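You operate a simulated robot arm through the tools that you are given. There is no shell and no other tool. Be economical: measure what you need, move in short steps, check, and stop when the job is done.

Carry out the task below with a simulated two-armed robot. There is one attempt and no reset: what you move stays moved.

## Task
On the table top, fold the striped towel in half, so that its two long edges meet.
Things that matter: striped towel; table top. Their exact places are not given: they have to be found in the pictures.

Only the result counts: the job must be done as asked and must still hold three seconds after the hand-in. Knocking over, shifting, dropping, spilling or breaking anything else fails it. Flat cloth is picked up by pressing the open fingertips on it (5 to 10 N) and closing them slowly along it; thin cloth reads only 2 to 8 mm in the jaws.

## Robot
Two 7-joint arms with two-finger parallel grippers on one trunk, on a base that drives. Base frame: it is fixed to the floor where the robot stands at the start and does not move with it; the origin is under the middle of the robot, x ahead of it, y to its left, z up; the surface under the hand at the start is at about z = 0.88. Units: m, rad, N and s.
The left shoulder is at the start at [0.07, 0.163, 1.145], the right one opposite. With the tool pointing down near the work surface each hand reaches from about 0.4 to 0.88 m from the robot's upright axis, wherever it stands, measured 20 degrees to its own side. Places, roughly: table top [0.6, -0.1, 0.9]. Payload 3.43 kg a hand.
The tool frame of a hand sits at the grasp point between the pads (the TCP): z along the fingers, y along the line on which they close. The tips reach 0.034 m beyond it. The gripper opens to 0.128 m. The fingers are 0.024 m wide and 0.012 m thick; the gripper's body (0.048 by 0.13 m) begins 0.096 m behind the TCP.
Orientation is that of the tool frame in the base frame, as a unit quaternion [x, y, z, w]. With the fingers straight down and closing along the base's y, the tool's x points along the base's -x, its y along +y and its z along -z.

## Interface
- The arms move only by the tool servo_tool. It takes "left_commands", "right_commands" or both (then of equal length, played together; a hand with none holds still); each is a list of rows, each an object of numbers (a shift or turn left out is 0, a gripper value left out holds the last): "hand": the gripper command, from -1 (fully open) to 1 (shut), values between in proportion; "x", "y", "z": the shift along the tool's x, y, z in cm; "wx", "wy", "wz": the turn, a rotation vector about the tool's x, y, z in rad. In form: [{"hand": .., "x": .., "y": .., "z": .., "wx": .., "wy": .., "wz": ..}, ...]. A call has 1 to 12 rows; each row shifts and turns the commanded pose from where the row before left it, along the tool's axes as they then stand. A row lasts 0.2 s, in which the tool goes at most 0.05 m and 0.15 rad; a call with a longer step from one row to the next is refused whole, and so is a gripper value outside its range. Where a pose cannot be reached the arm comes as near as it can. A force on the tool above 40 N (or 10 N above the force at the start of the call, whichever is more), or a blocked arm, ends the call early, and 0.2 s more pass. The fingers move at their own pace (about 0.153 m/s each) and stop on an object; they squeeze with about 24 N. The grip force told is the motor's: it shows also when the fingers shut on nothing. Time passes only in rows, and 0.2 s behind the last, so rows that do not move let the fingers close. It gives the time, the measured TCP pose, the force on the tool (base axes), the opening and the grip force at its end, in the units of the frame above (readings bear some noise), with the torque about the TCP (base axes, N m) and any sound that the robot's microphone picked up, and new pictures: "views" is both (left out), scene, wrist or none (wrist: the cameras of the hands that moved).
- Cameras (640 x 400 px; columns grow to the right, rows downward): "scene" is now at [0.1337, 0.0034, 1.3617]; the picture's right is [0.03, -1.00, -0.00], its down [-0.67, -0.02, -0.74] and it looks along [0.74, 0.03, -0.67] (base axes); focal length 214 px, centre (320, 200). "left" rides on the left gripper at [0.076, 0.011, -0.16] in its tool frame; the picture's right is [-0.15, 0.99, 0.00], its down [-0.88, -0.13, -0.46] and it looks along [-0.45, -0.07, 0.89] (tool axes); focal length 234 px, centre (320, 200). "right" rides on the right gripper at [0.076, -0.011, -0.16] in its tool frame; the picture's right is [0.15, 0.99, 0.00], its down [-0.88, 0.13, -0.46] and it looks along [-0.45, 0.07, 0.89] (tool axes); focal length 234 px, centre (320, 200).
- move_column(by): slides the trunk up (or, below 0, down) by that many m; the arms and the scene camera ride with it, the base frame stays. It gives what a move gives, with no picture.
- drive_base(legs): drives the robot by 1 to 6 legs, each [ahead, left, turn to the left] in m, m and rad, along the robot's own axes; the way and the turn of a leg run together, so that a leg with both is an arc; at most 1.5 m and 3.142 rad a leg. The arms and the cameras ride along, it lands a little off, and it stops where it bumps. It gives what a move gives, and a new picture of the scene camera.
- aim_head(pan, tilt): turns the head with the scene camera to pan (to the left, within 1.501 rad either way) and tilt (down, from -0.506 to 1.204), counted from straight ahead of the robot. It gives what a move gives, and a new picture of the scene camera.
- point_at(camera, pixels): for up to 12 pixels [column, row] of the newest picture of that camera ("zoom" is the newest enlarged one), the place [x, y, z] in the base frame of the surface seen there, good to about 0.002 m. No time passes.
- close_up(camera, box): a new picture of the part [left, top, right, bottom] of that camera's present view, enlarged. No time passes.
- sign_off(): hands the job in; it is judged then, once.

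Work in short steps. Measure before you move; look again where a grasp or a placing could have gone wrong, and mend it. You have 80 turns and 260 pictures in all, those below and enlarged ones among them. Open the grippers and draw the arms clear of the work before you hand the job in, unless the task says otherwise; then end with one line.

The tools are called after ">>>" as a command line: name --argument value ..., lists and objects as JSON in quotes. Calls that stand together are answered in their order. servo_tool: Moves the arms, as the interface text tells. Its arguments: {"type":"object","properties":{"left_commands":{"type":"array","items":{"type":"object","properties":{"hand":{"type":"number"},"x":{"type":"number"},"y":{"type":"number"},"z":{"type":"number"},"wx":{"type":"number"},"wy":{"type":"number"},"wz":{"type":"number"}}}},"right_commands":{"type":"array","items":{"type":"object","properties":{"hand":{"type":"number"},"x":{"type":"number"},"y":{"type":"number"},"z":{"type":"number"},"wx":{"type":"number"},"wy":{"type":"number"},"wz":{"type":"number"}}}},"views":{"type":"string","enum":["both","scene","wrist","none"]}},"required":[]} The other tools are called the same way: move_column (by) slides the trunk up or down; drive_base (legs) drives the base; aim_head (pan, tilt) turns the head that bears the scene camera; point_at (camera, pixels) gives the place of the surface under pixels of a picture; close_up (camera, box) takes an enlarged picture of a part of a camera's view; sign_off () hands the job in.

At the start:

```text
clock: 0.0
left_position: [0.5109, 0.1038, 1.1138]
left_tool_rot: [0.0, 1.0, 0.0, 0.0]
left_contact_force: [0.7, 0.0, 0.0]
left_torque: [0.01, 0.02, 0.0]
left_opening: 0.1279
left_gripper_force: 0.1
right_position: [0.4496, -0.2635, 1.1017]
right_tool_rot: [0.0, 1.0, 0.0, 0.0]
right_contact_force: [-0.4, 0.1, 0.0]
right_torque: [0.02, 0.02, 0.02]
right_opening: 0.1281
right_gripper_force: 0.1
trunk travel left (down, up): [-0.625, 0.315]
robot x, y, heading: [0.0018, -0.0019, 0.0]
head pan, tilt: [0.035, 0.737]
```

scene: 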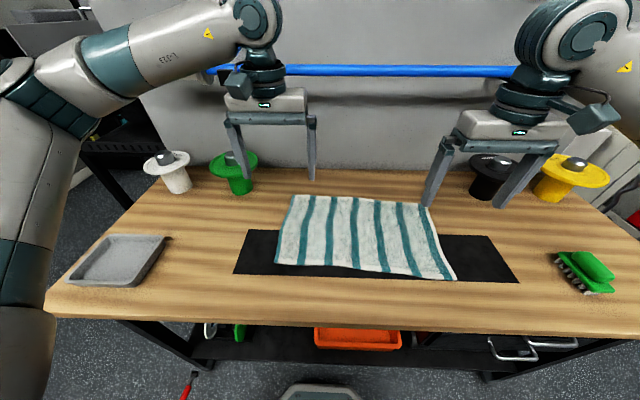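
right: 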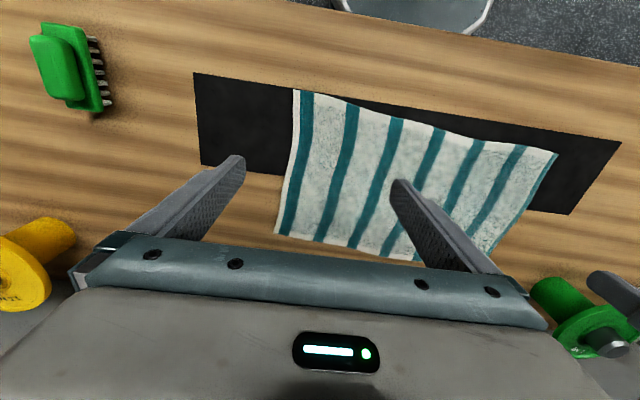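
left: 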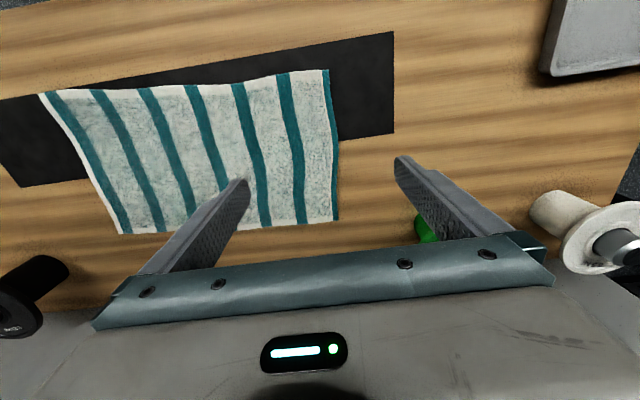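

The towel lies with corners near scene pixels (292,196), (424,206), (456,280), (276,264). I measure these and the table around it.

>>> point_at --camera "scene" --pixels '[[293, 197], [423, 206], [454, 278], [277, 263], [358, 201], [365, 270], [350, 235], [250, 255], [480, 300], [240, 192], [488, 195], [300, 300]]'

>>> close_up --camera "scene" --box '[220, 170, 540, 310]'

```text
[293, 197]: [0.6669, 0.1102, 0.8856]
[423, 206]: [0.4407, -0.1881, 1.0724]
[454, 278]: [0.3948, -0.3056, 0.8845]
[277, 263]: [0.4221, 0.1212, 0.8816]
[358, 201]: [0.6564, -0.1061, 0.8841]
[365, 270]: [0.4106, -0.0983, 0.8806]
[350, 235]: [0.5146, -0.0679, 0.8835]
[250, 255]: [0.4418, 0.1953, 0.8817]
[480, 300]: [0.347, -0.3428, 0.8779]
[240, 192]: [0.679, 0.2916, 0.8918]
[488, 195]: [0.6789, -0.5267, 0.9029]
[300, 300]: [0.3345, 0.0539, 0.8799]
```

```text
2.00 times, centred on (380, 240) of scene
```

zoom: 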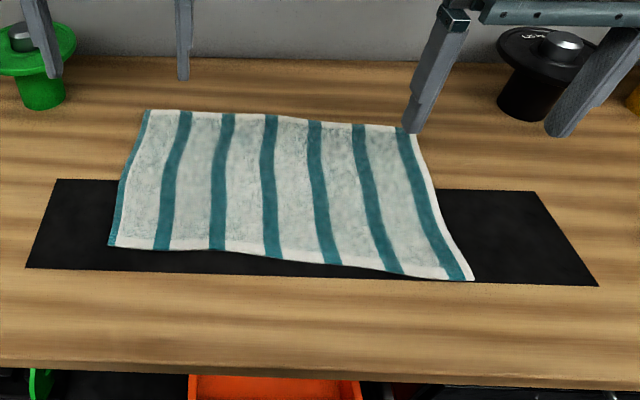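

The towel's long edges run along y (near edge x≈0.41, far edge x≈0.66, y from 0.12 to −0.31). The near edge is at the limit of reach, so I back off 0.13 m.

>>> drive_base --legs '[[-0.13, 0, 0]]'

```text
clock: 1.3
left_position: [0.3825, 0.1038, 1.114]
left_tool_rot: [-0.001, 1.0, -0.001, 0.001]
left_contact_force: [0.4, 0.8, -0.1]
left_torque: [0.03, 0.01, -0.01]
left_opening: 0.128
left_gripper_force: 0.2
right_position: [0.3223, -0.2627, 1.1012]
right_tool_rot: [-0.001, 1.0, -0.001, -0.001]
right_contact_force: [-0.1, 0.3, 0.0]
right_torque: [0.0, 0.01, -0.01]
right_opening: 0.1278
right_gripper_force: 0.1
trunk travel left (down, up): [-0.625, 0.315]
robot x, y, heading: [-0.1288, -0.0019, 0.001]
head pan, tilt: [0.035, 0.737]
```

scene: 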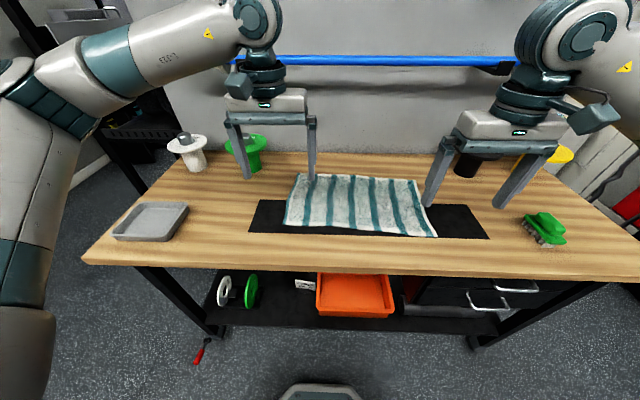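

The whole towel is now visible at about (285–437, 172–237). I zoom in to measure its edges.

>>> close_up --camera "scene" --box '[270, 150, 450, 262]'

```text
3.56 times, centred on (360, 206) of scene
```

zoom: 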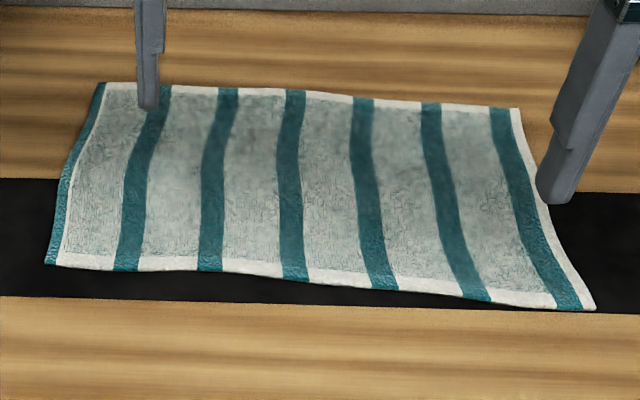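

Corners in the zoom are at (105,84), (520,108), (594,309), (46,264); I read these and points along the long edges.

>>> point_at --camera "zoom" --pixels '[[103, 86], [517, 111], [592, 307], [48, 262], [128, 268], [215, 269], [300, 279], [385, 287], [480, 298], [228, 90], [363, 100], [430, 106]]'

```text
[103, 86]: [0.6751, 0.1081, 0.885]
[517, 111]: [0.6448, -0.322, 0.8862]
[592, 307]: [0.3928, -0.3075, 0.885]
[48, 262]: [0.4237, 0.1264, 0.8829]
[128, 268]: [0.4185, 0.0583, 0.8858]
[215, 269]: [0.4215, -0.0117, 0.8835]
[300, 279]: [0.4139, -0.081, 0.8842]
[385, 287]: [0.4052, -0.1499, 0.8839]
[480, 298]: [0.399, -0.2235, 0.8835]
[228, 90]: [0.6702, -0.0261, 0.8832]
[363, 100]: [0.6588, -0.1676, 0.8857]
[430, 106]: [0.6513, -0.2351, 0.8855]
```

I bring both open hands (about 4 cm gap) above the near edge, left at (0.430, 0.08) and right at (0.406, −0.262), with the tips about 3 cm above the cloth.

>>> servo_tool --left_commands '[{"hand": 0.375, "x": -0.95, "y": -0.48, "z": 3.4}, {"x": -0.95, "y": -0.48, "z": 3.4}, {"x": -0.95, "y": -0.48, "z": 3.4}, {"x": -0.95, "y": -0.48, "z": 3.4}, {"x": -0.95, "y": -0.48, "z": 3.4}, {}]' --right_commands '[{"hand": 0.375, "x": -1.67, "z": 3.14}, {"x": -1.67, "z": 3.14}, {"x": -1.67, "z": 3.14}, {"x": -1.67, "z": 3.14}, {"x": -1.67, "z": 3.14}, {}]'

```text
clock: 2.7
left_position: [0.429, 0.0824, 0.9437]
left_tool_rot: [-0.002, 1.0, 0.0, 0.001]
left_contact_force: [-0.5, -0.9, -0.6]
left_torque: [0.0, -0.03, 0.01]
left_opening: 0.0398
left_gripper_force: 0.1
right_position: [0.4067, -0.2621, 0.944]
right_tool_rot: [-0.001, 1.0, 0.0, 0.0]
right_contact_force: [0.4, 0.7, -0.1]
right_torque: [0.01, -0.01, 0.01]
right_opening: 0.0398
right_gripper_force: 0.2
trunk travel left (down, up): [-0.625, 0.315]
robot x, y, heading: [-0.1281, -0.0006, 0.002]
head pan, tilt: [0.035, 0.737]
```

scene: 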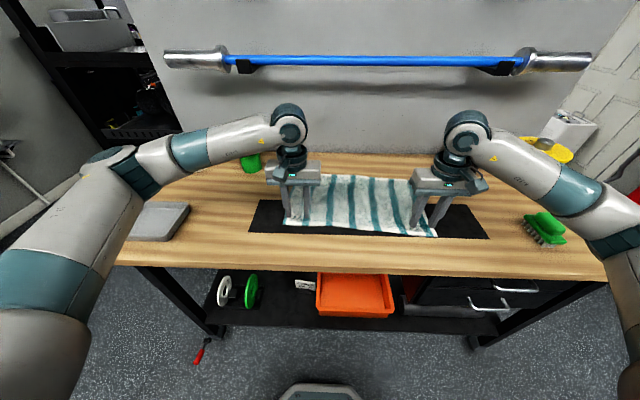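
right: 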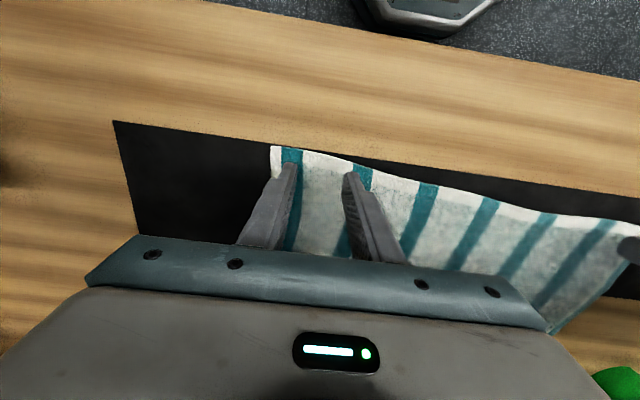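
left: 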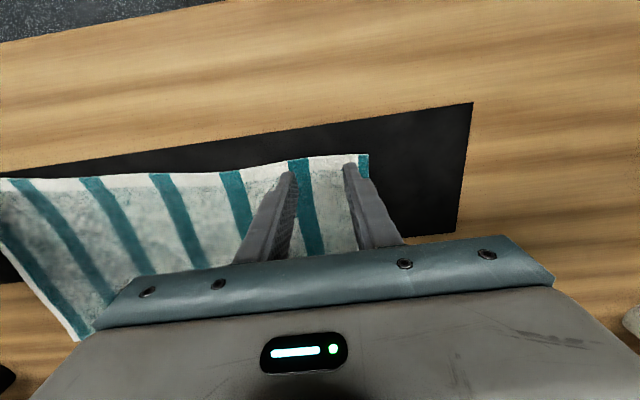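

Both hands sit over the edge, inside the corners. I go down 2.4 cm and look for contact.

>>> servo_tool --left_commands '[{"z": 1.2}, {"z": 1.2}, {}]' --right_commands '[{"z": 1.2}, {"z": 1.2}, {}]' --views "none"

```text
clock: 3.5
left_position: [0.4302, 0.0804, 0.9205]
left_tool_rot: [-0.002, 1.0, -0.001, 0.0]
left_contact_force: [-0.3, 0.1, 0.9]
left_torque: [0.01, 0.0, 0.01]
left_opening: 0.0399
left_gripper_force: 0.1
right_position: [0.4046, -0.2627, 0.9197]
right_tool_rot: [-0.001, 1.0, 0.0, 0.0]
right_contact_force: [-0.6, 0.2, 0.1]
right_torque: [0.0, -0.01, 0.02]
right_opening: 0.04
right_gripper_force: 0.0
trunk travel left (down, up): [-0.625, 0.315]
robot x, y, heading: [-0.1303, -0.0008, 0.005]
head pan, tilt: [0.035, 0.737]
```

No contact yet; I go 0.5 cm lower.

>>> servo_tool --left_commands '[{"z": 0.25}, {"z": 0.25}, {}]' --right_commands '[{"z": 0.25}, {"z": 0.25}, {}]' --views "none"

```text
clock: 4.3
left_position: [0.4299, 0.0793, 0.917]
left_tool_rot: [-0.002, 1.0, -0.001, 0.002]
left_contact_force: [1.9, 0.5, 12.6]
left_torque: [0.01, -0.1, -0.01]
left_opening: 0.0399
left_gripper_force: 0.1
right_position: [0.4047, -0.2634, 0.9176]
right_tool_rot: [0.0, 1.0, -0.001, 0.001]
right_contact_force: [-0.7, 1.1, 9.2]
right_torque: [-0.09, -0.03, 0.0]
right_opening: 0.0398
right_gripper_force: 0.1
trunk travel left (down, up): [-0.625, 0.315]
robot x, y, heading: [-0.1303, -0.0003, 0.001]
head pan, tilt: [0.035, 0.737]
```

Contact: left 12.6 N, right 9.2 N. I ease the left hand by 1 mm and close both slowly.

>>> servo_tool --left_commands '[{"z": -0.1}, {"hand": 0.45}, {"hand": 0.52}, {"hand": 0.59}, {"hand": 0.66}, {"hand": 0.73}, {"hand": 0.8}, {"hand": 0.87}, {"hand": 0.94}, {"hand": 1.0}, {}, {}]' --right_commands '[{}, {"hand": 0.45}, {"hand": 0.52}, {"hand": 0.59}, {"hand": 0.66}, {"hand": 0.73}, {"hand": 0.8}, {"hand": 0.87}, {"hand": 0.94}, {"hand": 1.0}, {}, {}]' --views "both"

```text
clock: 6.9
left_position: [0.4293, 0.0798, 0.9164]
left_tool_rot: [-0.002, 1.0, 0.0, 0.001]
left_contact_force: [-0.3, -8.2, 6.2]
left_torque: [-0.29, 0.01, 0.01]
left_opening: 0.0037
left_gripper_force: 24.0
right_position: [0.4035, -0.262, 0.9171]
right_tool_rot: [-0.002, 1.0, -0.001, 0.001]
right_contact_force: [1.3, 6.0, 17.2]
right_torque: [0.25, -0.08, 0.02]
right_opening: 0.0042
right_gripper_force: 24.2
trunk travel left (down, up): [-0.625, 0.315]
robot x, y, heading: [-0.1264, 0.0042, 0.003]
head pan, tilt: [0.035, 0.737]
```

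scene: 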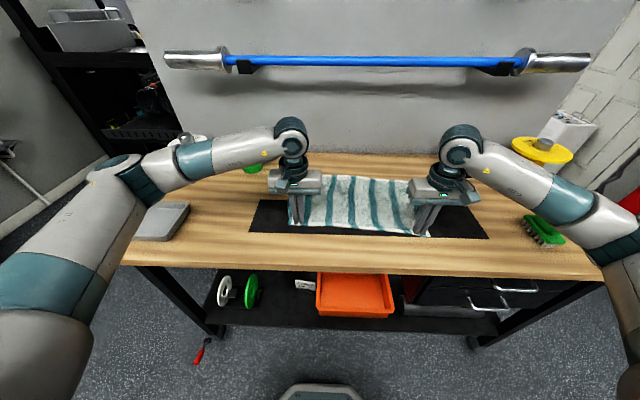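
right: 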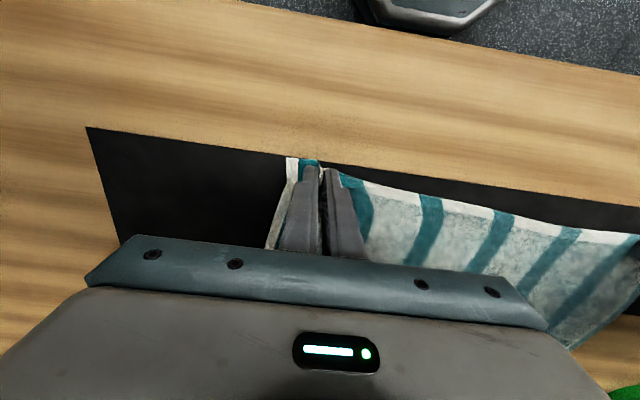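
left: 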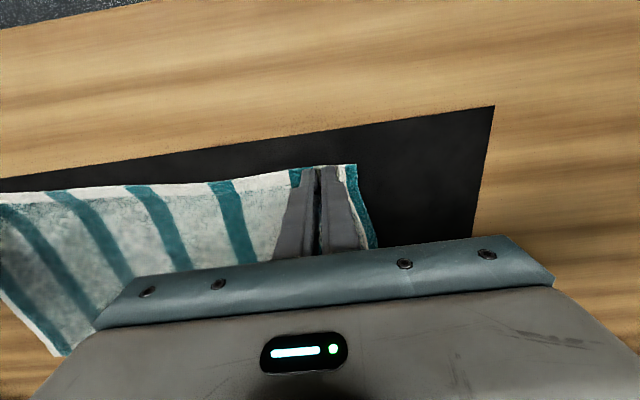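

Grip works, but the fingers hold about 2 cm of depth, which would leave a doubled-back hem after folding. I open slowly in place, lift, and will regrasp only the outermost few mm of the edge.

>>> servo_tool --left_commands '[{"hand": 0.9}, {"hand": 0.8}, {"hand": 0.7}, {"hand": 0.6}, {"hand": 0.5}, {"hand": 0.4}, {"hand": 0.35}, {"z": -1.0}, {"z": -1.5}, {}]' --right_commands '[{"hand": 0.9}, {"hand": 0.8}, {"hand": 0.7}, {"hand": 0.6}, {"hand": 0.5}, {"hand": 0.4}, {"hand": 0.35}, {"z": -1.0}, {"z": -1.5}, {}]' --views "both"

```text
clock: 9.1
left_position: [0.4294, 0.0788, 0.9401]
left_tool_rot: [-0.002, 1.0, 0.0, -0.002]
left_contact_force: [0.1, 0.8, 0.1]
left_torque: [0.01, 0.03, -0.01]
left_opening: 0.0418
left_gripper_force: 0.1
right_position: [0.4058, -0.2622, 0.9393]
right_tool_rot: [-0.001, 1.0, 0.0, -0.001]
right_contact_force: [0.8, 0.3, -0.4]
right_torque: [-0.02, 0.0, 0.01]
right_opening: 0.0418
right_gripper_force: 0.0
trunk travel left (down, up): [-0.625, 0.315]
robot x, y, heading: [-0.1237, -0.0028, 0.004]
head pan, tilt: [0.035, 0.737]
```

scene: 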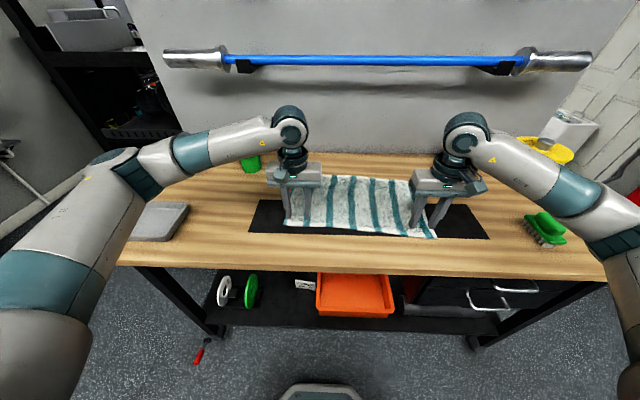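
right: 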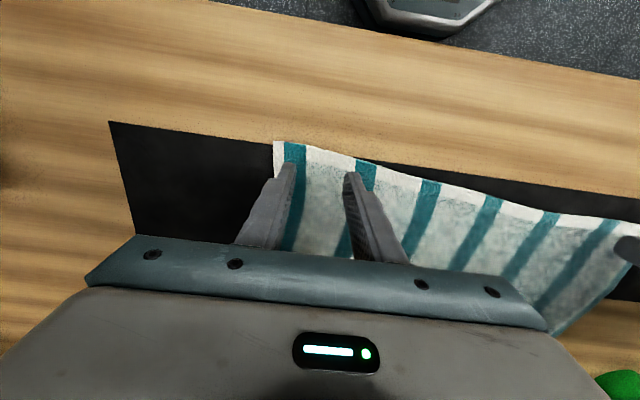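
left: 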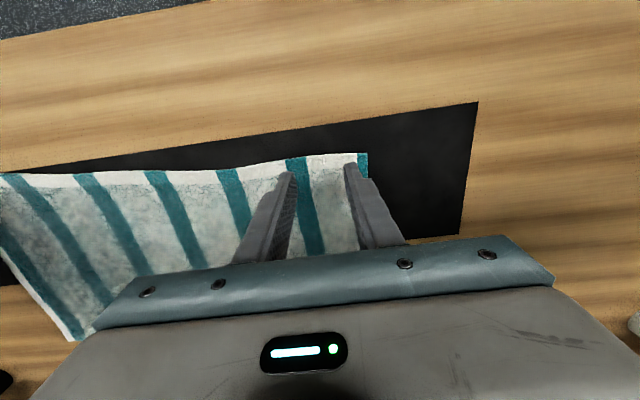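

The cloth sprang back flat. I measure the edge near each hand in the wrist views.

>>> point_at --camera "left" --pixels '[[280, 163], [300, 160], [340, 157], [365, 156]]'

>>> point_at --camera "right" --pixels '[[277, 144], [300, 148], [330, 156], [360, 163]]'

```text
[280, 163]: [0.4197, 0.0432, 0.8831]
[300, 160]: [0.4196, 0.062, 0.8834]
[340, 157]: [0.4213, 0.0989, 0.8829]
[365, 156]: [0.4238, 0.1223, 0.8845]
```

```text
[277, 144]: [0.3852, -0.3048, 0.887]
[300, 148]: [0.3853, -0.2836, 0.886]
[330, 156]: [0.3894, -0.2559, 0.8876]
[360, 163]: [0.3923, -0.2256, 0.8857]
```

Edge is at x≈0.419 (left hand) and ≈0.388 (right hand). I shift back to catch only ~9 mm, and go down to contact.

>>> servo_tool --left_commands '[{"hand": 0.375, "x": 1.3}, {"z": 1.2}, {"z": 1.1}, {}]' --right_commands '[{"hand": 0.375, "x": 2.0}, {"z": 1.2}, {"z": 1.1}, {}]' --views "wrist"

```text
clock: 10.1
left_position: [0.4167, 0.0807, 0.9172]
left_tool_rot: [-0.002, 1.0, 0.001, 0.0]
left_contact_force: [-0.5, -0.4, 3.0]
left_torque: [0.01, -0.03, -0.01]
left_opening: 0.04
left_gripper_force: 0.1
right_position: [0.3852, -0.2637, 0.9174]
right_tool_rot: [-0.001, 1.0, 0.0, 0.0]
right_contact_force: [-0.2, 0.0, 2.5]
right_torque: [-0.01, 0.04, 0.04]
right_opening: 0.0401
right_gripper_force: 0.1
trunk travel left (down, up): [-0.625, 0.315]
robot x, y, heading: [-0.1308, 0.0006, 0.002]
head pan, tilt: [0.035, 0.737]
```

right: 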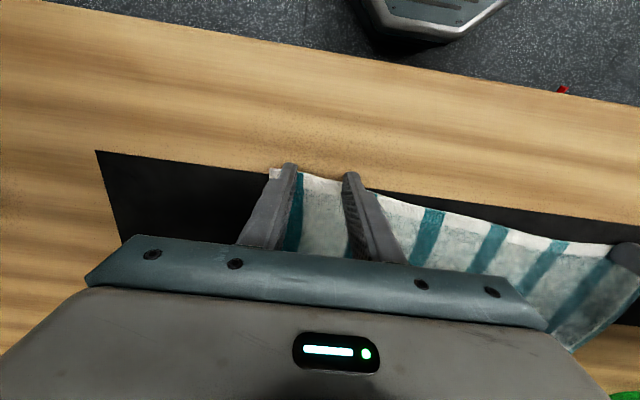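
left: 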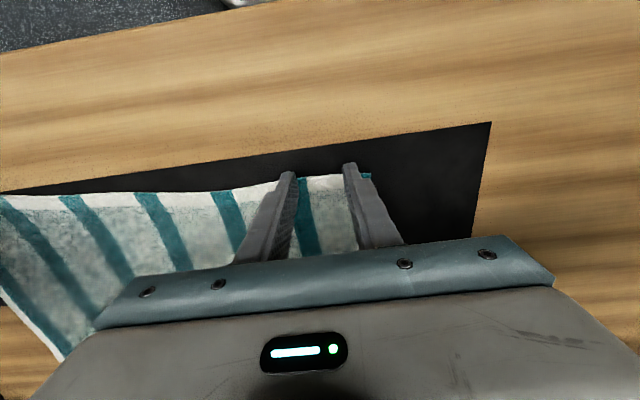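

The fingertips now straddle the edge with light contact (3 N). I press 1.5 mm further and close slowly.

>>> servo_tool --left_commands '[{"z": 0.15}, {"hand": 0.45}, {"hand": 0.52}, {"hand": 0.59}, {"hand": 0.66}, {"hand": 0.73}, {"hand": 0.8}, {"hand": 0.87}, {"hand": 0.94}, {"hand": 1.0}, {}, {}]' --right_commands '[{"z": 0.15}, {"hand": 0.45}, {"hand": 0.52}, {"hand": 0.59}, {"hand": 0.66}, {"hand": 0.73}, {"hand": 0.8}, {"hand": 0.87}, {"hand": 0.94}, {"hand": 1.0}, {}, {}]' --views "wrist"

```text
clock: 12.7
left_position: [0.4153, 0.0794, 0.9186]
left_tool_rot: [-0.001, 1.0, -0.001, 0.001]
left_contact_force: [-0.8, -8.5, 10.8]
left_torque: [-0.24, -0.08, -0.05]
left_opening: 0.0045
left_gripper_force: 24.0
right_position: [0.3841, -0.2622, 0.9162]
right_tool_rot: [-0.001, 1.0, -0.001, 0.001]
right_contact_force: [1.6, 5.6, 9.7]
right_torque: [0.18, -0.08, 0.05]
right_opening: 0.0043
right_gripper_force: 24.4
trunk travel left (down, up): [-0.625, 0.315]
robot x, y, heading: [-0.1308, 0.0006, 0.004]
head pan, tilt: [0.035, 0.737]
```

right: 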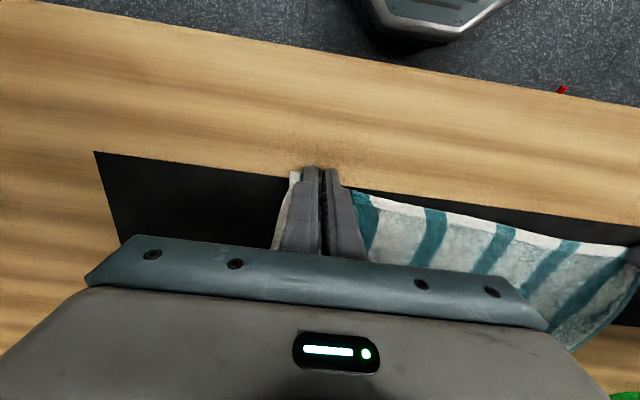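
left: 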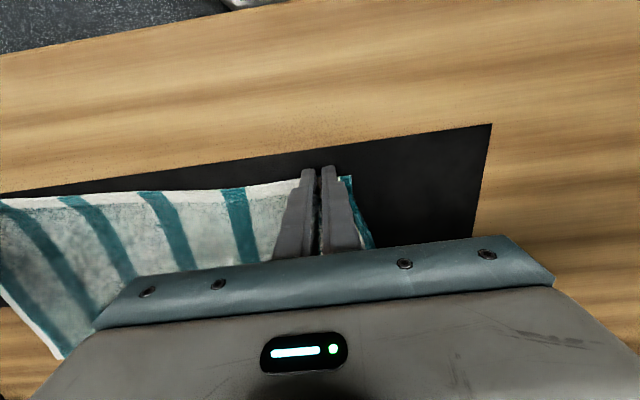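

Both hold about 4 mm of cloth. I raise along the first third of an arc and check that the edge comes along.

>>> servo_tool --left_commands '[{"x": -0.2, "z": -2.0}, {"x": -0.55, "z": -2.1}, {"x": -0.9, "z": -1.9}, {"x": -1.2, "z": -1.7}, {}]' --right_commands '[{"x": -0.2, "z": -2.0}, {"x": -0.55, "z": -2.1}, {"x": -0.9, "z": -1.9}, {"x": -1.2, "z": -1.7}, {}]' --views "both"

```text
clock: 13.9
left_position: [0.4456, 0.0794, 0.9928]
left_tool_rot: [-0.002, 1.0, 0.0, -0.001]
left_contact_force: [0.1, -5.4, -0.8]
left_torque: [-0.17, 0.01, -0.08]
left_opening: 0.0045
left_gripper_force: 23.6
right_position: [0.4132, -0.2604, 0.994]
right_tool_rot: [-0.001, 1.0, 0.0, -0.001]
right_contact_force: [0.2, 5.9, 0.0]
right_torque: [0.18, 0.01, 0.03]
right_opening: 0.0045
right_gripper_force: 24.0
trunk travel left (down, up): [-0.625, 0.315]
robot x, y, heading: [-0.1267, 0.0018, -0.0]
head pan, tilt: [0.035, 0.737]
```

scene: 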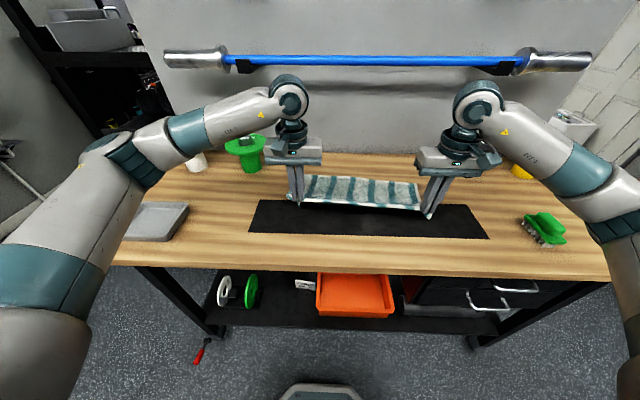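
right: 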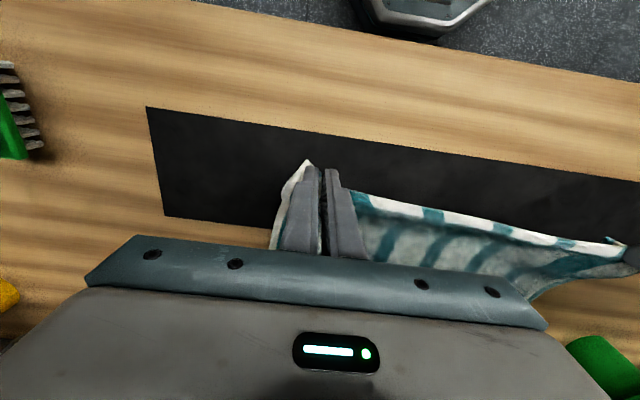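
left: 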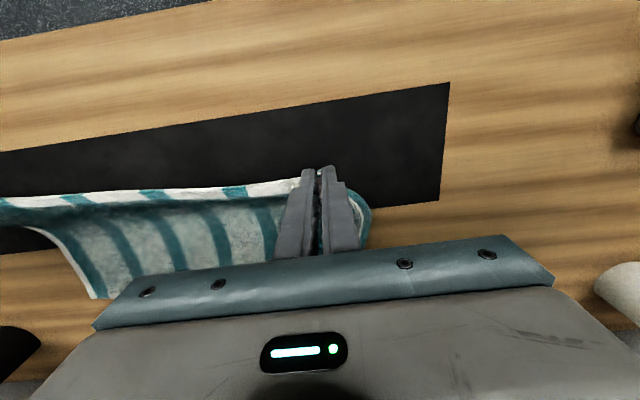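

The edge lifts cleanly between both hands. I carry it over the top of the arc, drifting slightly −y to suit the towel's slant.

>>> servo_tool --left_commands '[{"x": -1.6, "y": -0.15, "z": -1.4}, {"x": -1.8, "y": -0.15, "z": -1.2}, {"x": -2.0, "y": -0.15, "z": -0.9}, {"x": -2.0, "y": -0.15, "z": -0.6}, {"x": -2.2, "y": -0.2, "z": -0.4}, {"x": -2.0, "y": -0.2, "z": 0.5}, {"x": -2.0, "y": -0.2, "z": 0.8}, {"x": -2.0, "y": -0.2, "z": 1.2}, {}]' --right_commands '[{"x": -1.6, "y": -0.15, "z": -1.4}, {"x": -1.8, "y": -0.15, "z": -1.2}, {"x": -2.0, "y": -0.15, "z": -0.9}, {"x": -2.0, "y": -0.15, "z": -0.6}, {"x": -2.2, "y": -0.2, "z": -0.4}, {"x": -2.0, "y": -0.2, "z": 0.5}, {"x": -2.0, "y": -0.2, "z": 0.8}, {"x": -2.0, "y": -0.2, "z": 1.2}, {}]' --views "both"

```text
clock: 15.9
left_position: [0.6021, 0.0668, 1.0152]
left_tool_rot: [-0.001, 1.0, -0.001, 0.0]
left_contact_force: [-0.7, -7.2, -0.3]
left_torque: [-0.27, -0.02, -0.06]
left_opening: 0.0045
left_gripper_force: 24.1
right_position: [0.5701, -0.2759, 1.0149]
right_tool_rot: [-0.002, 1.0, 0.0, 0.0]
right_contact_force: [0.2, 6.9, -0.6]
right_torque: [0.19, -0.02, 0.03]
right_opening: 0.0042
right_gripper_force: 23.7
trunk travel left (down, up): [-0.625, 0.315]
robot x, y, heading: [-0.1267, 0.0007, 0.001]
head pan, tilt: [0.035, 0.737]
```

scene: 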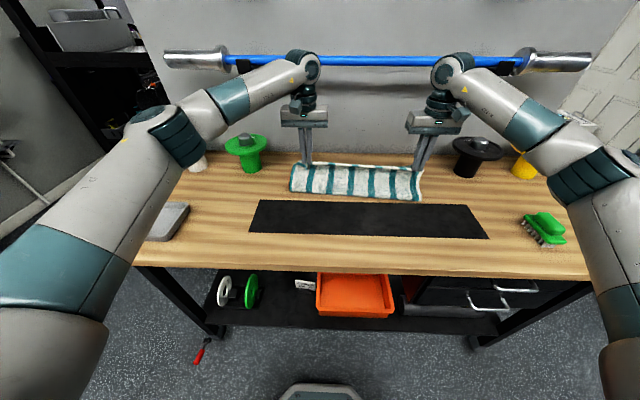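
right: 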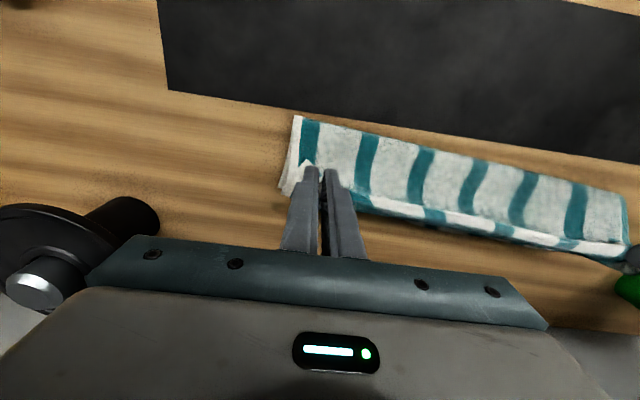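
left: 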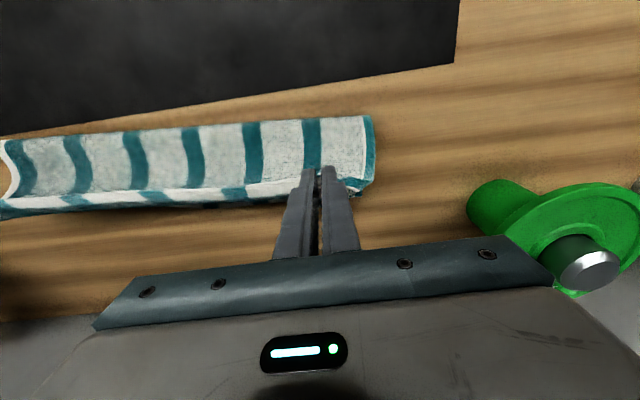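

Edge hanging nicely with the hem facing forward. I zoom in to see whether the far edge stayed put on the table.

>>> close_up --camera "scene" --box '[270, 140, 450, 252]'

>>> close_up --camera "right" --box '[200, 80, 520, 280]'

>>> close_up --camera "left" --box '[140, 80, 460, 280]'

```text
3.56 times, centred on (360, 196) of scene
```

zoom: 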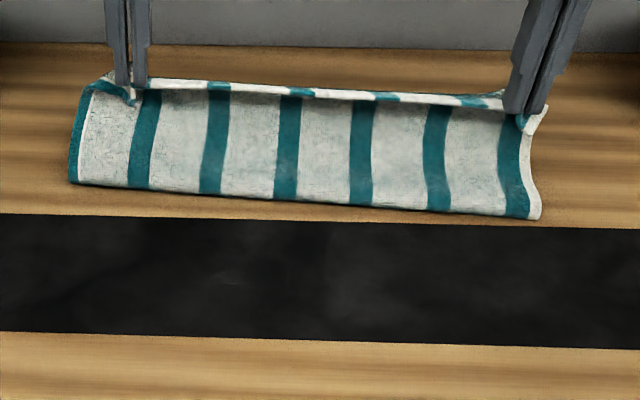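

```text
2.00 times, centred on (360, 180) of right
```

zoom: 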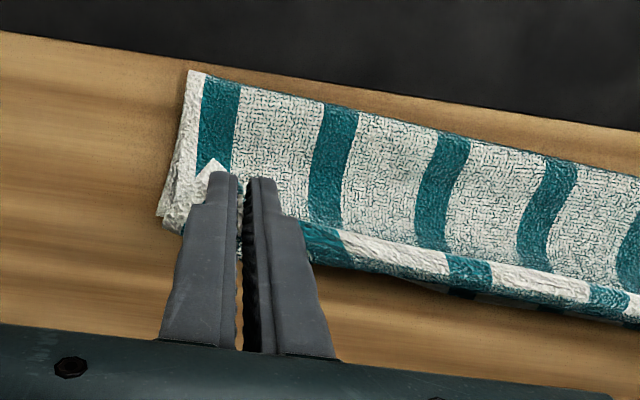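

```text
2.00 times, centred on (300, 180) of left
```

zoom: 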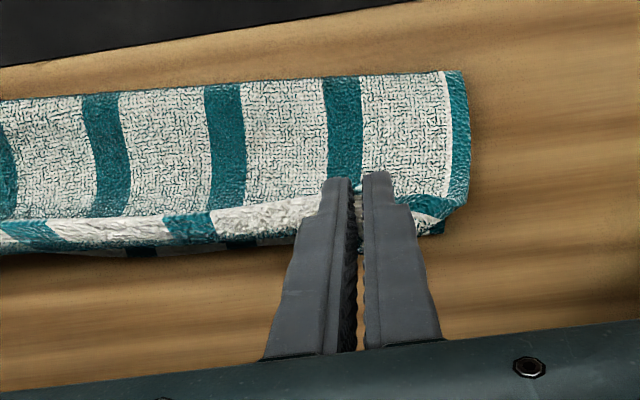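

I measure the fold line and what is visible of the bottom layer.

>>> point_at --camera "scene" --pixels '[[292, 190], [340, 194], [380, 197], [419, 200], [355, 166]]'

>>> point_at --camera "left" --pixels '[[365, 118], [300, 120], [200, 127], [357, 196], [210, 206], [250, 203]]'

>>> point_at --camera "right" --pixels '[[295, 117], [282, 186], [400, 139], [430, 222], [460, 228]]'

```text
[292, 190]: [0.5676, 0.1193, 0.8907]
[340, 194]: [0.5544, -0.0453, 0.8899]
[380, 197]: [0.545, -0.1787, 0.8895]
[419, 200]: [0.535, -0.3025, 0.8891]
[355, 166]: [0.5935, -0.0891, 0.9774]
```

```text
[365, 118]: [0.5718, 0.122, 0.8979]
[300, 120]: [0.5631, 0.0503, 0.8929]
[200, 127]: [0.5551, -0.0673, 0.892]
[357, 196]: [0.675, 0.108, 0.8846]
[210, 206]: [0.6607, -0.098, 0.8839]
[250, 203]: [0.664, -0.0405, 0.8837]
```

```text
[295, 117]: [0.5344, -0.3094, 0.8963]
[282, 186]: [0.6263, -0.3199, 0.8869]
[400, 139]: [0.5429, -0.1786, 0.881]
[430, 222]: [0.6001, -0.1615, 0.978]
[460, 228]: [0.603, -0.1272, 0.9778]
```

The far edge stayed at x≈0.675/0.66. I lower towards it, to left x≈0.654 and right x≈0.630 with the tips about 2 cm above the bottom layer.

>>> servo_tool --left_commands '[{"x": -1.5, "y": -0.15, "z": 0.9}, {"x": -1.5, "y": -0.15, "z": 1.6}, {"x": -1.2, "y": -0.15, "z": 2.2}, {"x": -1.0, "y": -0.1, "z": 2.6}, {}]' --right_commands '[{"x": -1.8, "z": 0.9}, {"x": -1.7, "z": 1.6}, {"x": -1.4, "z": 2.2}, {"x": -1.1, "z": 2.6}, {}]' --views "both"

```text
clock: 17.1
left_position: [0.6534, 0.0629, 0.9428]
left_tool_rot: [-0.002, 1.0, 0.0, 0.0]
left_contact_force: [-0.8, -2.9, 0.4]
left_torque: [-0.1, 0.0, -0.02]
left_opening: 0.0042
left_gripper_force: 24.2
right_position: [0.6315, -0.2734, 0.9408]
right_tool_rot: [-0.001, 1.0, 0.001, -0.001]
right_contact_force: [0.2, 3.2, 0.3]
right_torque: [0.08, -0.01, 0.01]
right_opening: 0.0043
right_gripper_force: 24.0
trunk travel left (down, up): [-0.625, 0.315]
robot x, y, heading: [-0.1288, 0.0023, -0.001]
head pan, tilt: [0.035, 0.737]
```

scene: 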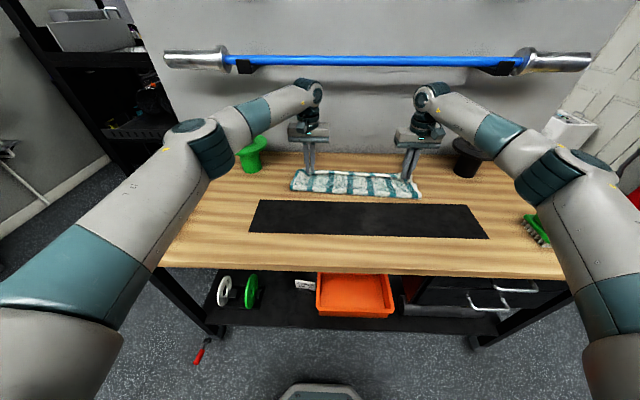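
right: 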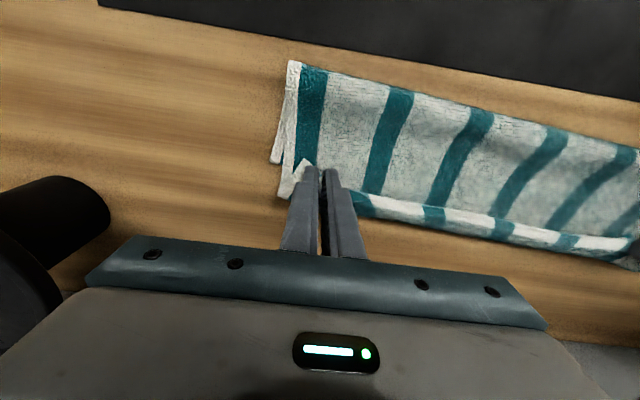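
left: 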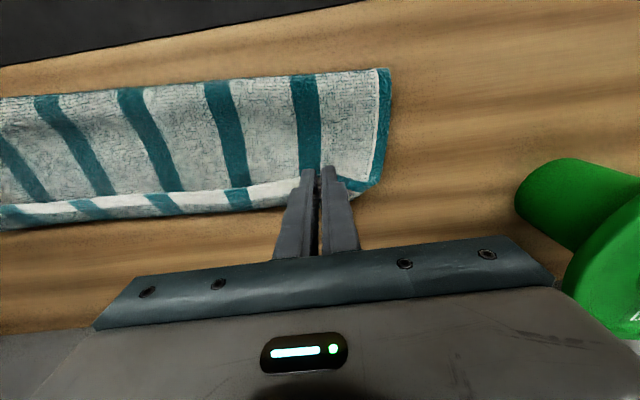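

In the right view a bottom-layer sliver shows at (275,160). I measure it and the hems.

>>> point_at --camera "right" --pixels '[[273, 159], [283, 194], [430, 227], [530, 249], [292, 64], [400, 90]]'

>>> point_at --camera "left" --pixels '[[366, 184], [250, 207], [100, 219], [387, 72], [200, 85]]'

>>> close_up --camera "right" --box '[240, 40, 480, 240]'

```text
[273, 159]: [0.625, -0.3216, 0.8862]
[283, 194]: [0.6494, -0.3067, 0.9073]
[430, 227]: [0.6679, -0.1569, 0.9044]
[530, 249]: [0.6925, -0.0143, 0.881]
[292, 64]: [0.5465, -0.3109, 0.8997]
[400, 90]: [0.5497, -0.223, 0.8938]
```

```text
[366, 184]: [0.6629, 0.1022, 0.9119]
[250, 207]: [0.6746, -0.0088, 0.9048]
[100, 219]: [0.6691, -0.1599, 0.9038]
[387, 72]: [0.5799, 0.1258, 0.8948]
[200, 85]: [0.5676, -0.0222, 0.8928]
```

```text
2.00 times, centred on (360, 140) of right
```

zoom: 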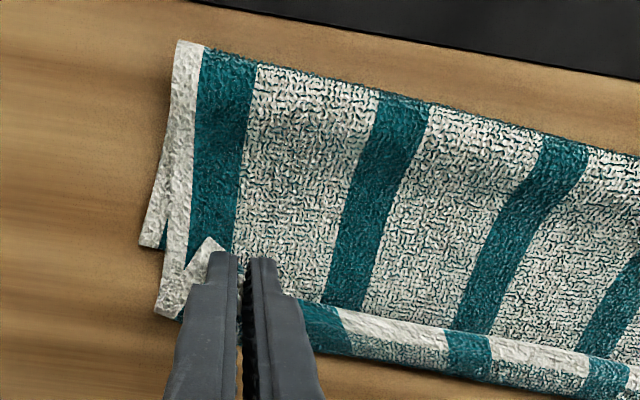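

I check the bottom layer's right side and corner in the enlarged picture.

>>> point_at --camera "zoom" --pixels '[[144, 240], [150, 220], [165, 246], [165, 308], [180, 46], [320, 130], [290, 200], [450, 200], [445, 335]]'

```text
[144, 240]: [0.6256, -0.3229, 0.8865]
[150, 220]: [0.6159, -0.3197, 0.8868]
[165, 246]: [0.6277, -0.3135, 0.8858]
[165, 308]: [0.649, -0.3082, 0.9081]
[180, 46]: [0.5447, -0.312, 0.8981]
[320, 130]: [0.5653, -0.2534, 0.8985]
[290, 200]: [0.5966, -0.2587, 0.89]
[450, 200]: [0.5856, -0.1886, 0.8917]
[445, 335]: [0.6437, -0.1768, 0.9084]
```

The bottom right corner now sits at about (0.627, −0.322), a bit nearer than before. I lower the hem onto the bottom layer, easing the right hand back 0.8 cm, and check the contact.

>>> servo_tool --left_commands '[{"x": -0.3, "z": 0.8}, {"z": 0.7}, {}]' --right_commands '[{"x": 0.8, "z": 0.7}, {"z": 0.7}, {}]' --views "wrist"

```text
clock: 17.9
left_position: [0.6559, 0.0618, 0.9278]
left_tool_rot: [-0.001, 1.0, 0.001, 0.0]
left_contact_force: [-0.3, -5.5, 3.2]
left_torque: [-0.16, 0.0, -0.03]
left_opening: 0.0046
left_gripper_force: 24.0
right_position: [0.6217, -0.2769, 0.9264]
right_tool_rot: [-0.001, 1.0, 0.0, 0.001]
right_contact_force: [0.6, 4.8, 0.9]
right_torque: [0.18, -0.03, -0.02]
right_opening: 0.0041
right_gripper_force: 24.1
trunk travel left (down, up): [-0.625, 0.315]
robot x, y, heading: [-0.1293, -0.0009, 0.002]
head pan, tilt: [0.035, 0.737]
```

right: 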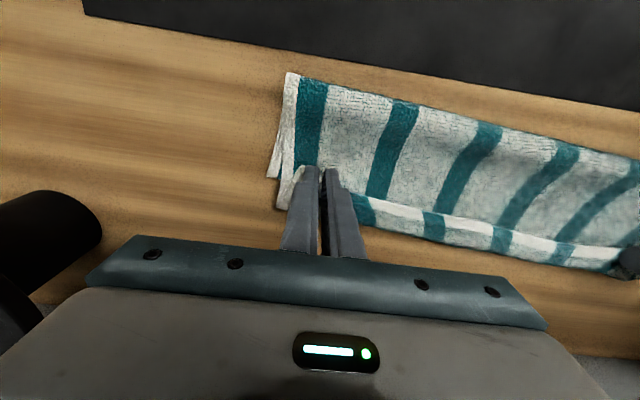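
left: 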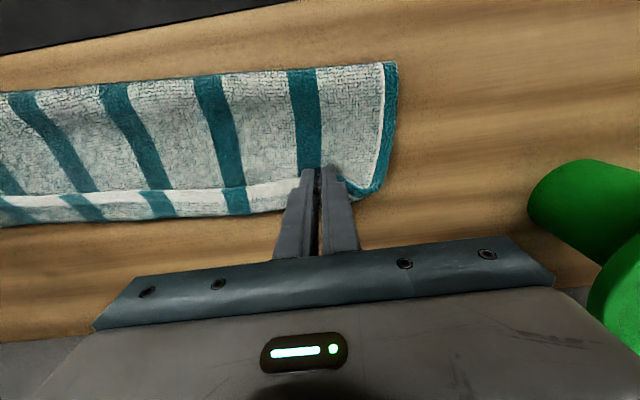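

The hem touches the bottom layer (left 3 N). I open slowly so the gathers relax, then lift straight up.

>>> servo_tool --left_commands '[{"hand": 0.9}, {"hand": 0.8}, {"hand": 0.7}, {"hand": 0.6}, {"hand": 0.5}, {"hand": 0.35}, {"z": -1.0}, {"z": -2.0}, {"z": -4.0}, {"z": -4.0}, {}]' --right_commands '[{"hand": 0.9}, {"hand": 0.8}, {"hand": 0.7}, {"hand": 0.6}, {"hand": 0.5}, {"hand": 0.35}, {"z": -1.0}, {"z": -2.0}, {"z": -4.0}, {"z": -4.0}, {}]' --views "both"

```text
clock: 20.3
left_position: [0.6567, 0.061, 1.0362]
left_tool_rot: [-0.002, 1.0, 0.0, -0.001]
left_contact_force: [-0.6, -0.3, -0.5]
left_torque: [-0.02, 0.02, 0.0]
left_opening: 0.0414
left_gripper_force: 0.3
right_position: [0.6214, -0.2774, 1.0338]
right_tool_rot: [-0.001, 1.0, 0.0, -0.001]
right_contact_force: [0.1, 0.7, -0.3]
right_torque: [0.01, 0.02, -0.03]
right_opening: 0.0415
right_gripper_force: 0.0
trunk travel left (down, up): [-0.625, 0.315]
robot x, y, heading: [-0.1324, 0.0053, 0.001]
head pan, tilt: [0.035, 0.737]
```

scene: 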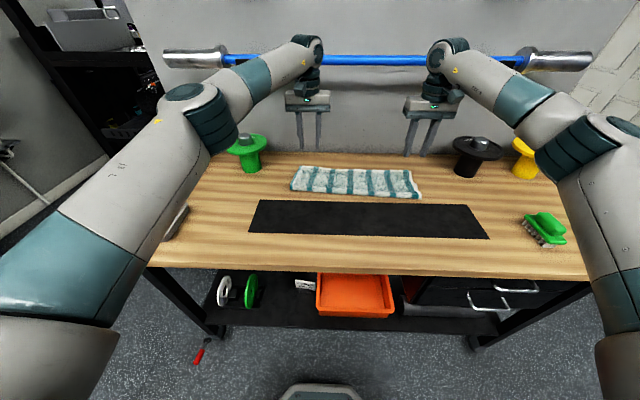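
right: 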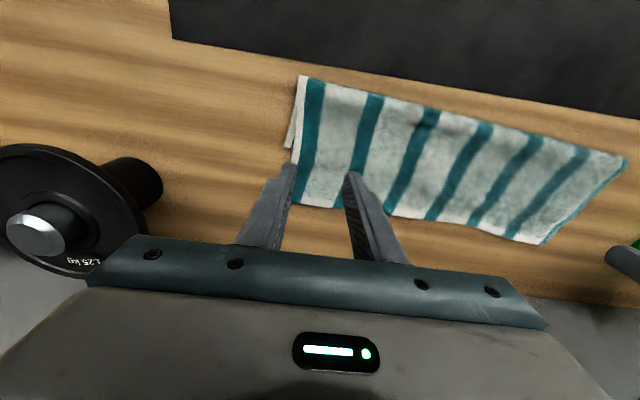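
left: 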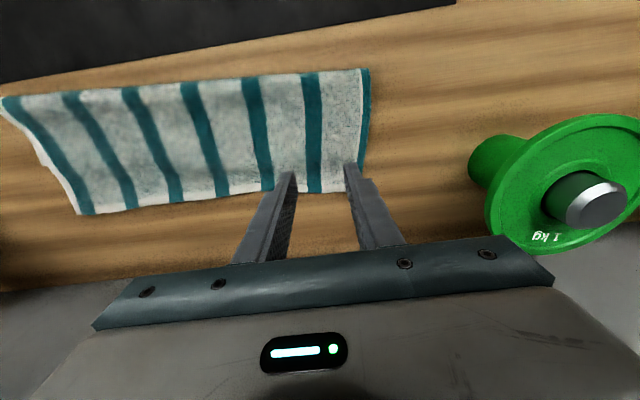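

Hem unrolled flat. I inspect the fold closely for overlap between top and bottom edges.

>>> close_up --camera "left" --box '[0, 40, 400, 240]'

>>> close_up --camera "right" --box '[260, 50, 640, 260]'

>>> point_at --camera "zoom" --pixels '[[68, 45], [60, 240], [49, 163], [100, 258], [240, 275], [350, 298], [470, 322], [608, 185], [350, 90], [200, 62]]'

>>> point_at --camera "left" --pixels '[[85, 212], [150, 202], [330, 190], [362, 164], [42, 155], [58, 180], [366, 72], [6, 98]]'

```text
1.60 times, centred on (200, 140) of left
```

zoom: 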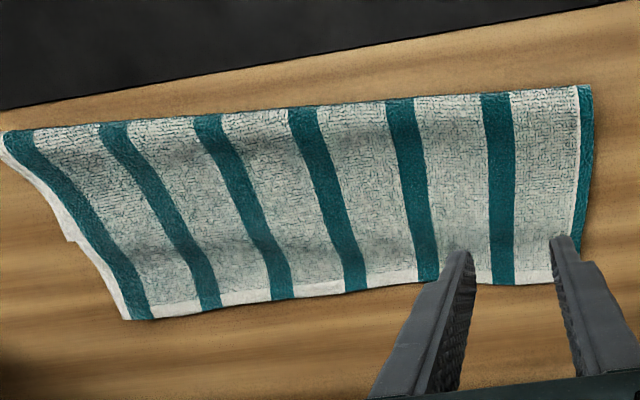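

```text
1.68 times, centred on (450, 155) of right
```

zoom: 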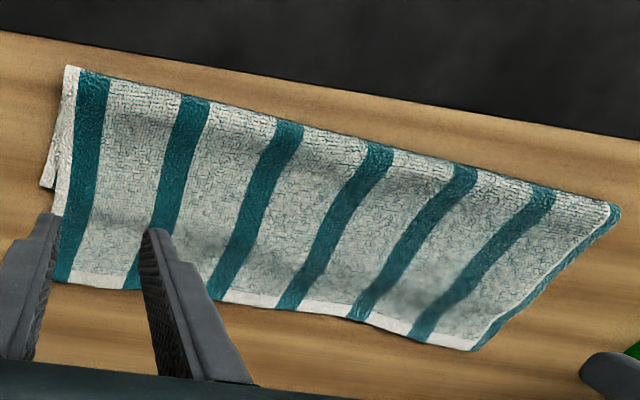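

```text
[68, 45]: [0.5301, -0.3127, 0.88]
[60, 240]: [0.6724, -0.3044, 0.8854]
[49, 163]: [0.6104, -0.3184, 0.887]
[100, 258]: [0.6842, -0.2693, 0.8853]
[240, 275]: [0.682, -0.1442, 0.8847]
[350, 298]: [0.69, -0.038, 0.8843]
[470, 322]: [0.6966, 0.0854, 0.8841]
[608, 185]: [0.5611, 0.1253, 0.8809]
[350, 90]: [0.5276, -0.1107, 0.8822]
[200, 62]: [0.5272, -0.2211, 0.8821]
```

```text
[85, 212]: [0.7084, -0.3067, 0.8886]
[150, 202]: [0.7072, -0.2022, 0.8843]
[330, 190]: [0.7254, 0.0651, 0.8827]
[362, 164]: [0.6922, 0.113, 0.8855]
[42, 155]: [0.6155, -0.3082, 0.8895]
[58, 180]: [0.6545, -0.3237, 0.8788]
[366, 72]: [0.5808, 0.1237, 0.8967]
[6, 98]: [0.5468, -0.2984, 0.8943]
```

The top hem seems to overshoot the bottom edge. I measure the hem and bottom corner precisely on the right close-up and raise the hands a bit out of the way for a clear view.

>>> point_at --camera "zoom" --pixels '[[44, 184], [54, 187], [90, 284], [250, 298], [350, 316], [470, 348], [500, 322], [613, 215], [618, 206], [300, 128], [180, 96], [70, 72]]'

>>> servo_tool --left_commands '[{"x": 3.0, "z": -2.0}, {"x": 3.0, "z": -2.0}, {"x": 3.0, "z": -2.0}, {}]' --right_commands '[{"x": 3.0, "z": -2.0}, {"x": 3.0, "z": -2.0}, {"x": 3.0, "z": -2.0}, {}]' --views "both"

```text
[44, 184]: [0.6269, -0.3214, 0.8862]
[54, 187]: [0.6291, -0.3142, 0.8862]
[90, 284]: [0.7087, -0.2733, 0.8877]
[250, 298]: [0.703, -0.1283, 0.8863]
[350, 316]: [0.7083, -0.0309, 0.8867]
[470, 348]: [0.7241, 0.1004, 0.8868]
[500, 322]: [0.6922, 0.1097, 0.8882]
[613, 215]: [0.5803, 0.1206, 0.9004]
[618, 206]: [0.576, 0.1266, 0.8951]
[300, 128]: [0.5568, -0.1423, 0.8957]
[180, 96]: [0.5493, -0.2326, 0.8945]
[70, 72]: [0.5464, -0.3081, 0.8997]
```

```text
clock: 21.3
left_position: [0.5694, 0.0626, 1.0945]
left_tool_rot: [-0.002, 1.0, 0.0, -0.001]
left_contact_force: [0.7, 0.2, -0.1]
left_torque: [-0.01, 0.04, 0.03]
left_opening: 0.0416
left_gripper_force: 0.1
right_position: [0.5339, -0.2778, 1.0955]
right_tool_rot: [-0.001, 1.0, -0.001, -0.001]
right_contact_force: [-0.4, -0.1, 0.2]
right_torque: [-0.03, 0.01, 0.02]
right_opening: 0.0415
right_gripper_force: 0.0
trunk travel left (down, up): [-0.625, 0.315]
robot x, y, heading: [-0.1271, -0.0038, 0.0]
head pan, tilt: [0.035, 0.737]
```

scene: 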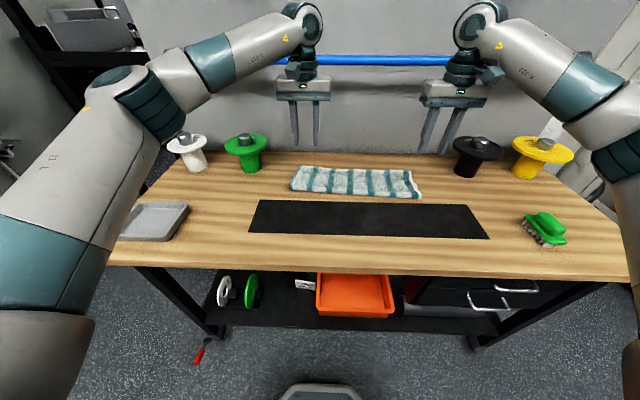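
right: 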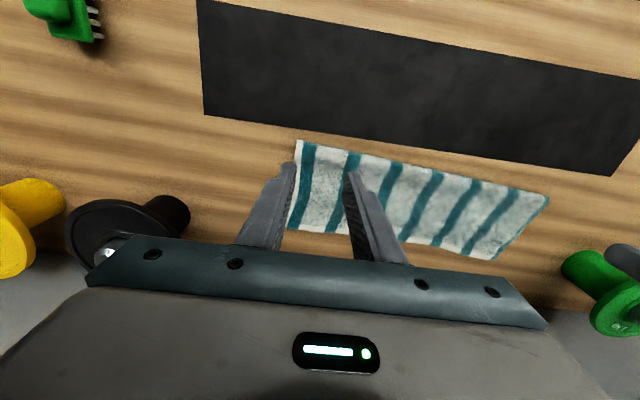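
left: 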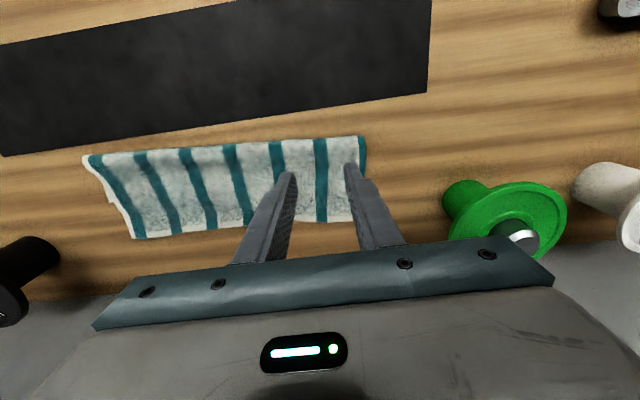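

The top hem overshoots: it is at x≈0.724 (left) and 0.709 (right), while the bottom edge is at ≈0.676 and 0.627. I'll regrasp the hem, now lying the right way up, and set it back. I drive 6 cm forward first for comfortable reach.

>>> drive_base --legs '[[0.06, 0, 0]]'

```text
clock: 22.2
left_position: [0.6261, 0.0635, 1.0948]
left_tool_rot: [-0.003, 1.0, 0.0, 0.0]
left_contact_force: [0.2, 0.9, -1.1]
left_torque: [-0.04, -0.01, -0.01]
left_opening: 0.0416
left_gripper_force: 0.1
right_position: [0.5918, -0.279, 1.0969]
right_tool_rot: [-0.001, 1.0, 0.0, 0.0]
right_contact_force: [-0.5, -0.6, 0.0]
right_torque: [-0.01, 0.0, -0.01]
right_opening: 0.0416
right_gripper_force: 0.0
trunk travel left (down, up): [-0.625, 0.315]
robot x, y, heading: [-0.0671, -0.0005, 0.006]
head pan, tilt: [0.035, 0.737]
```

scene: 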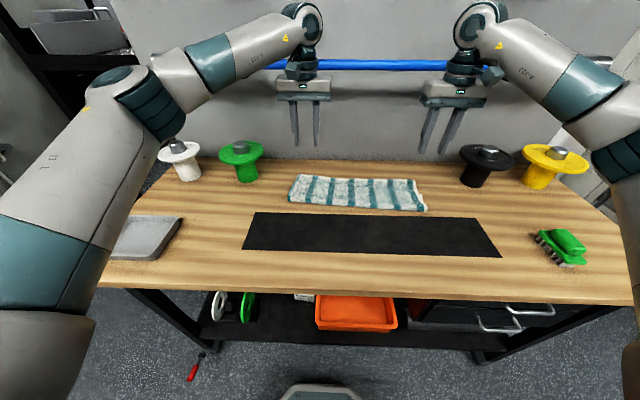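

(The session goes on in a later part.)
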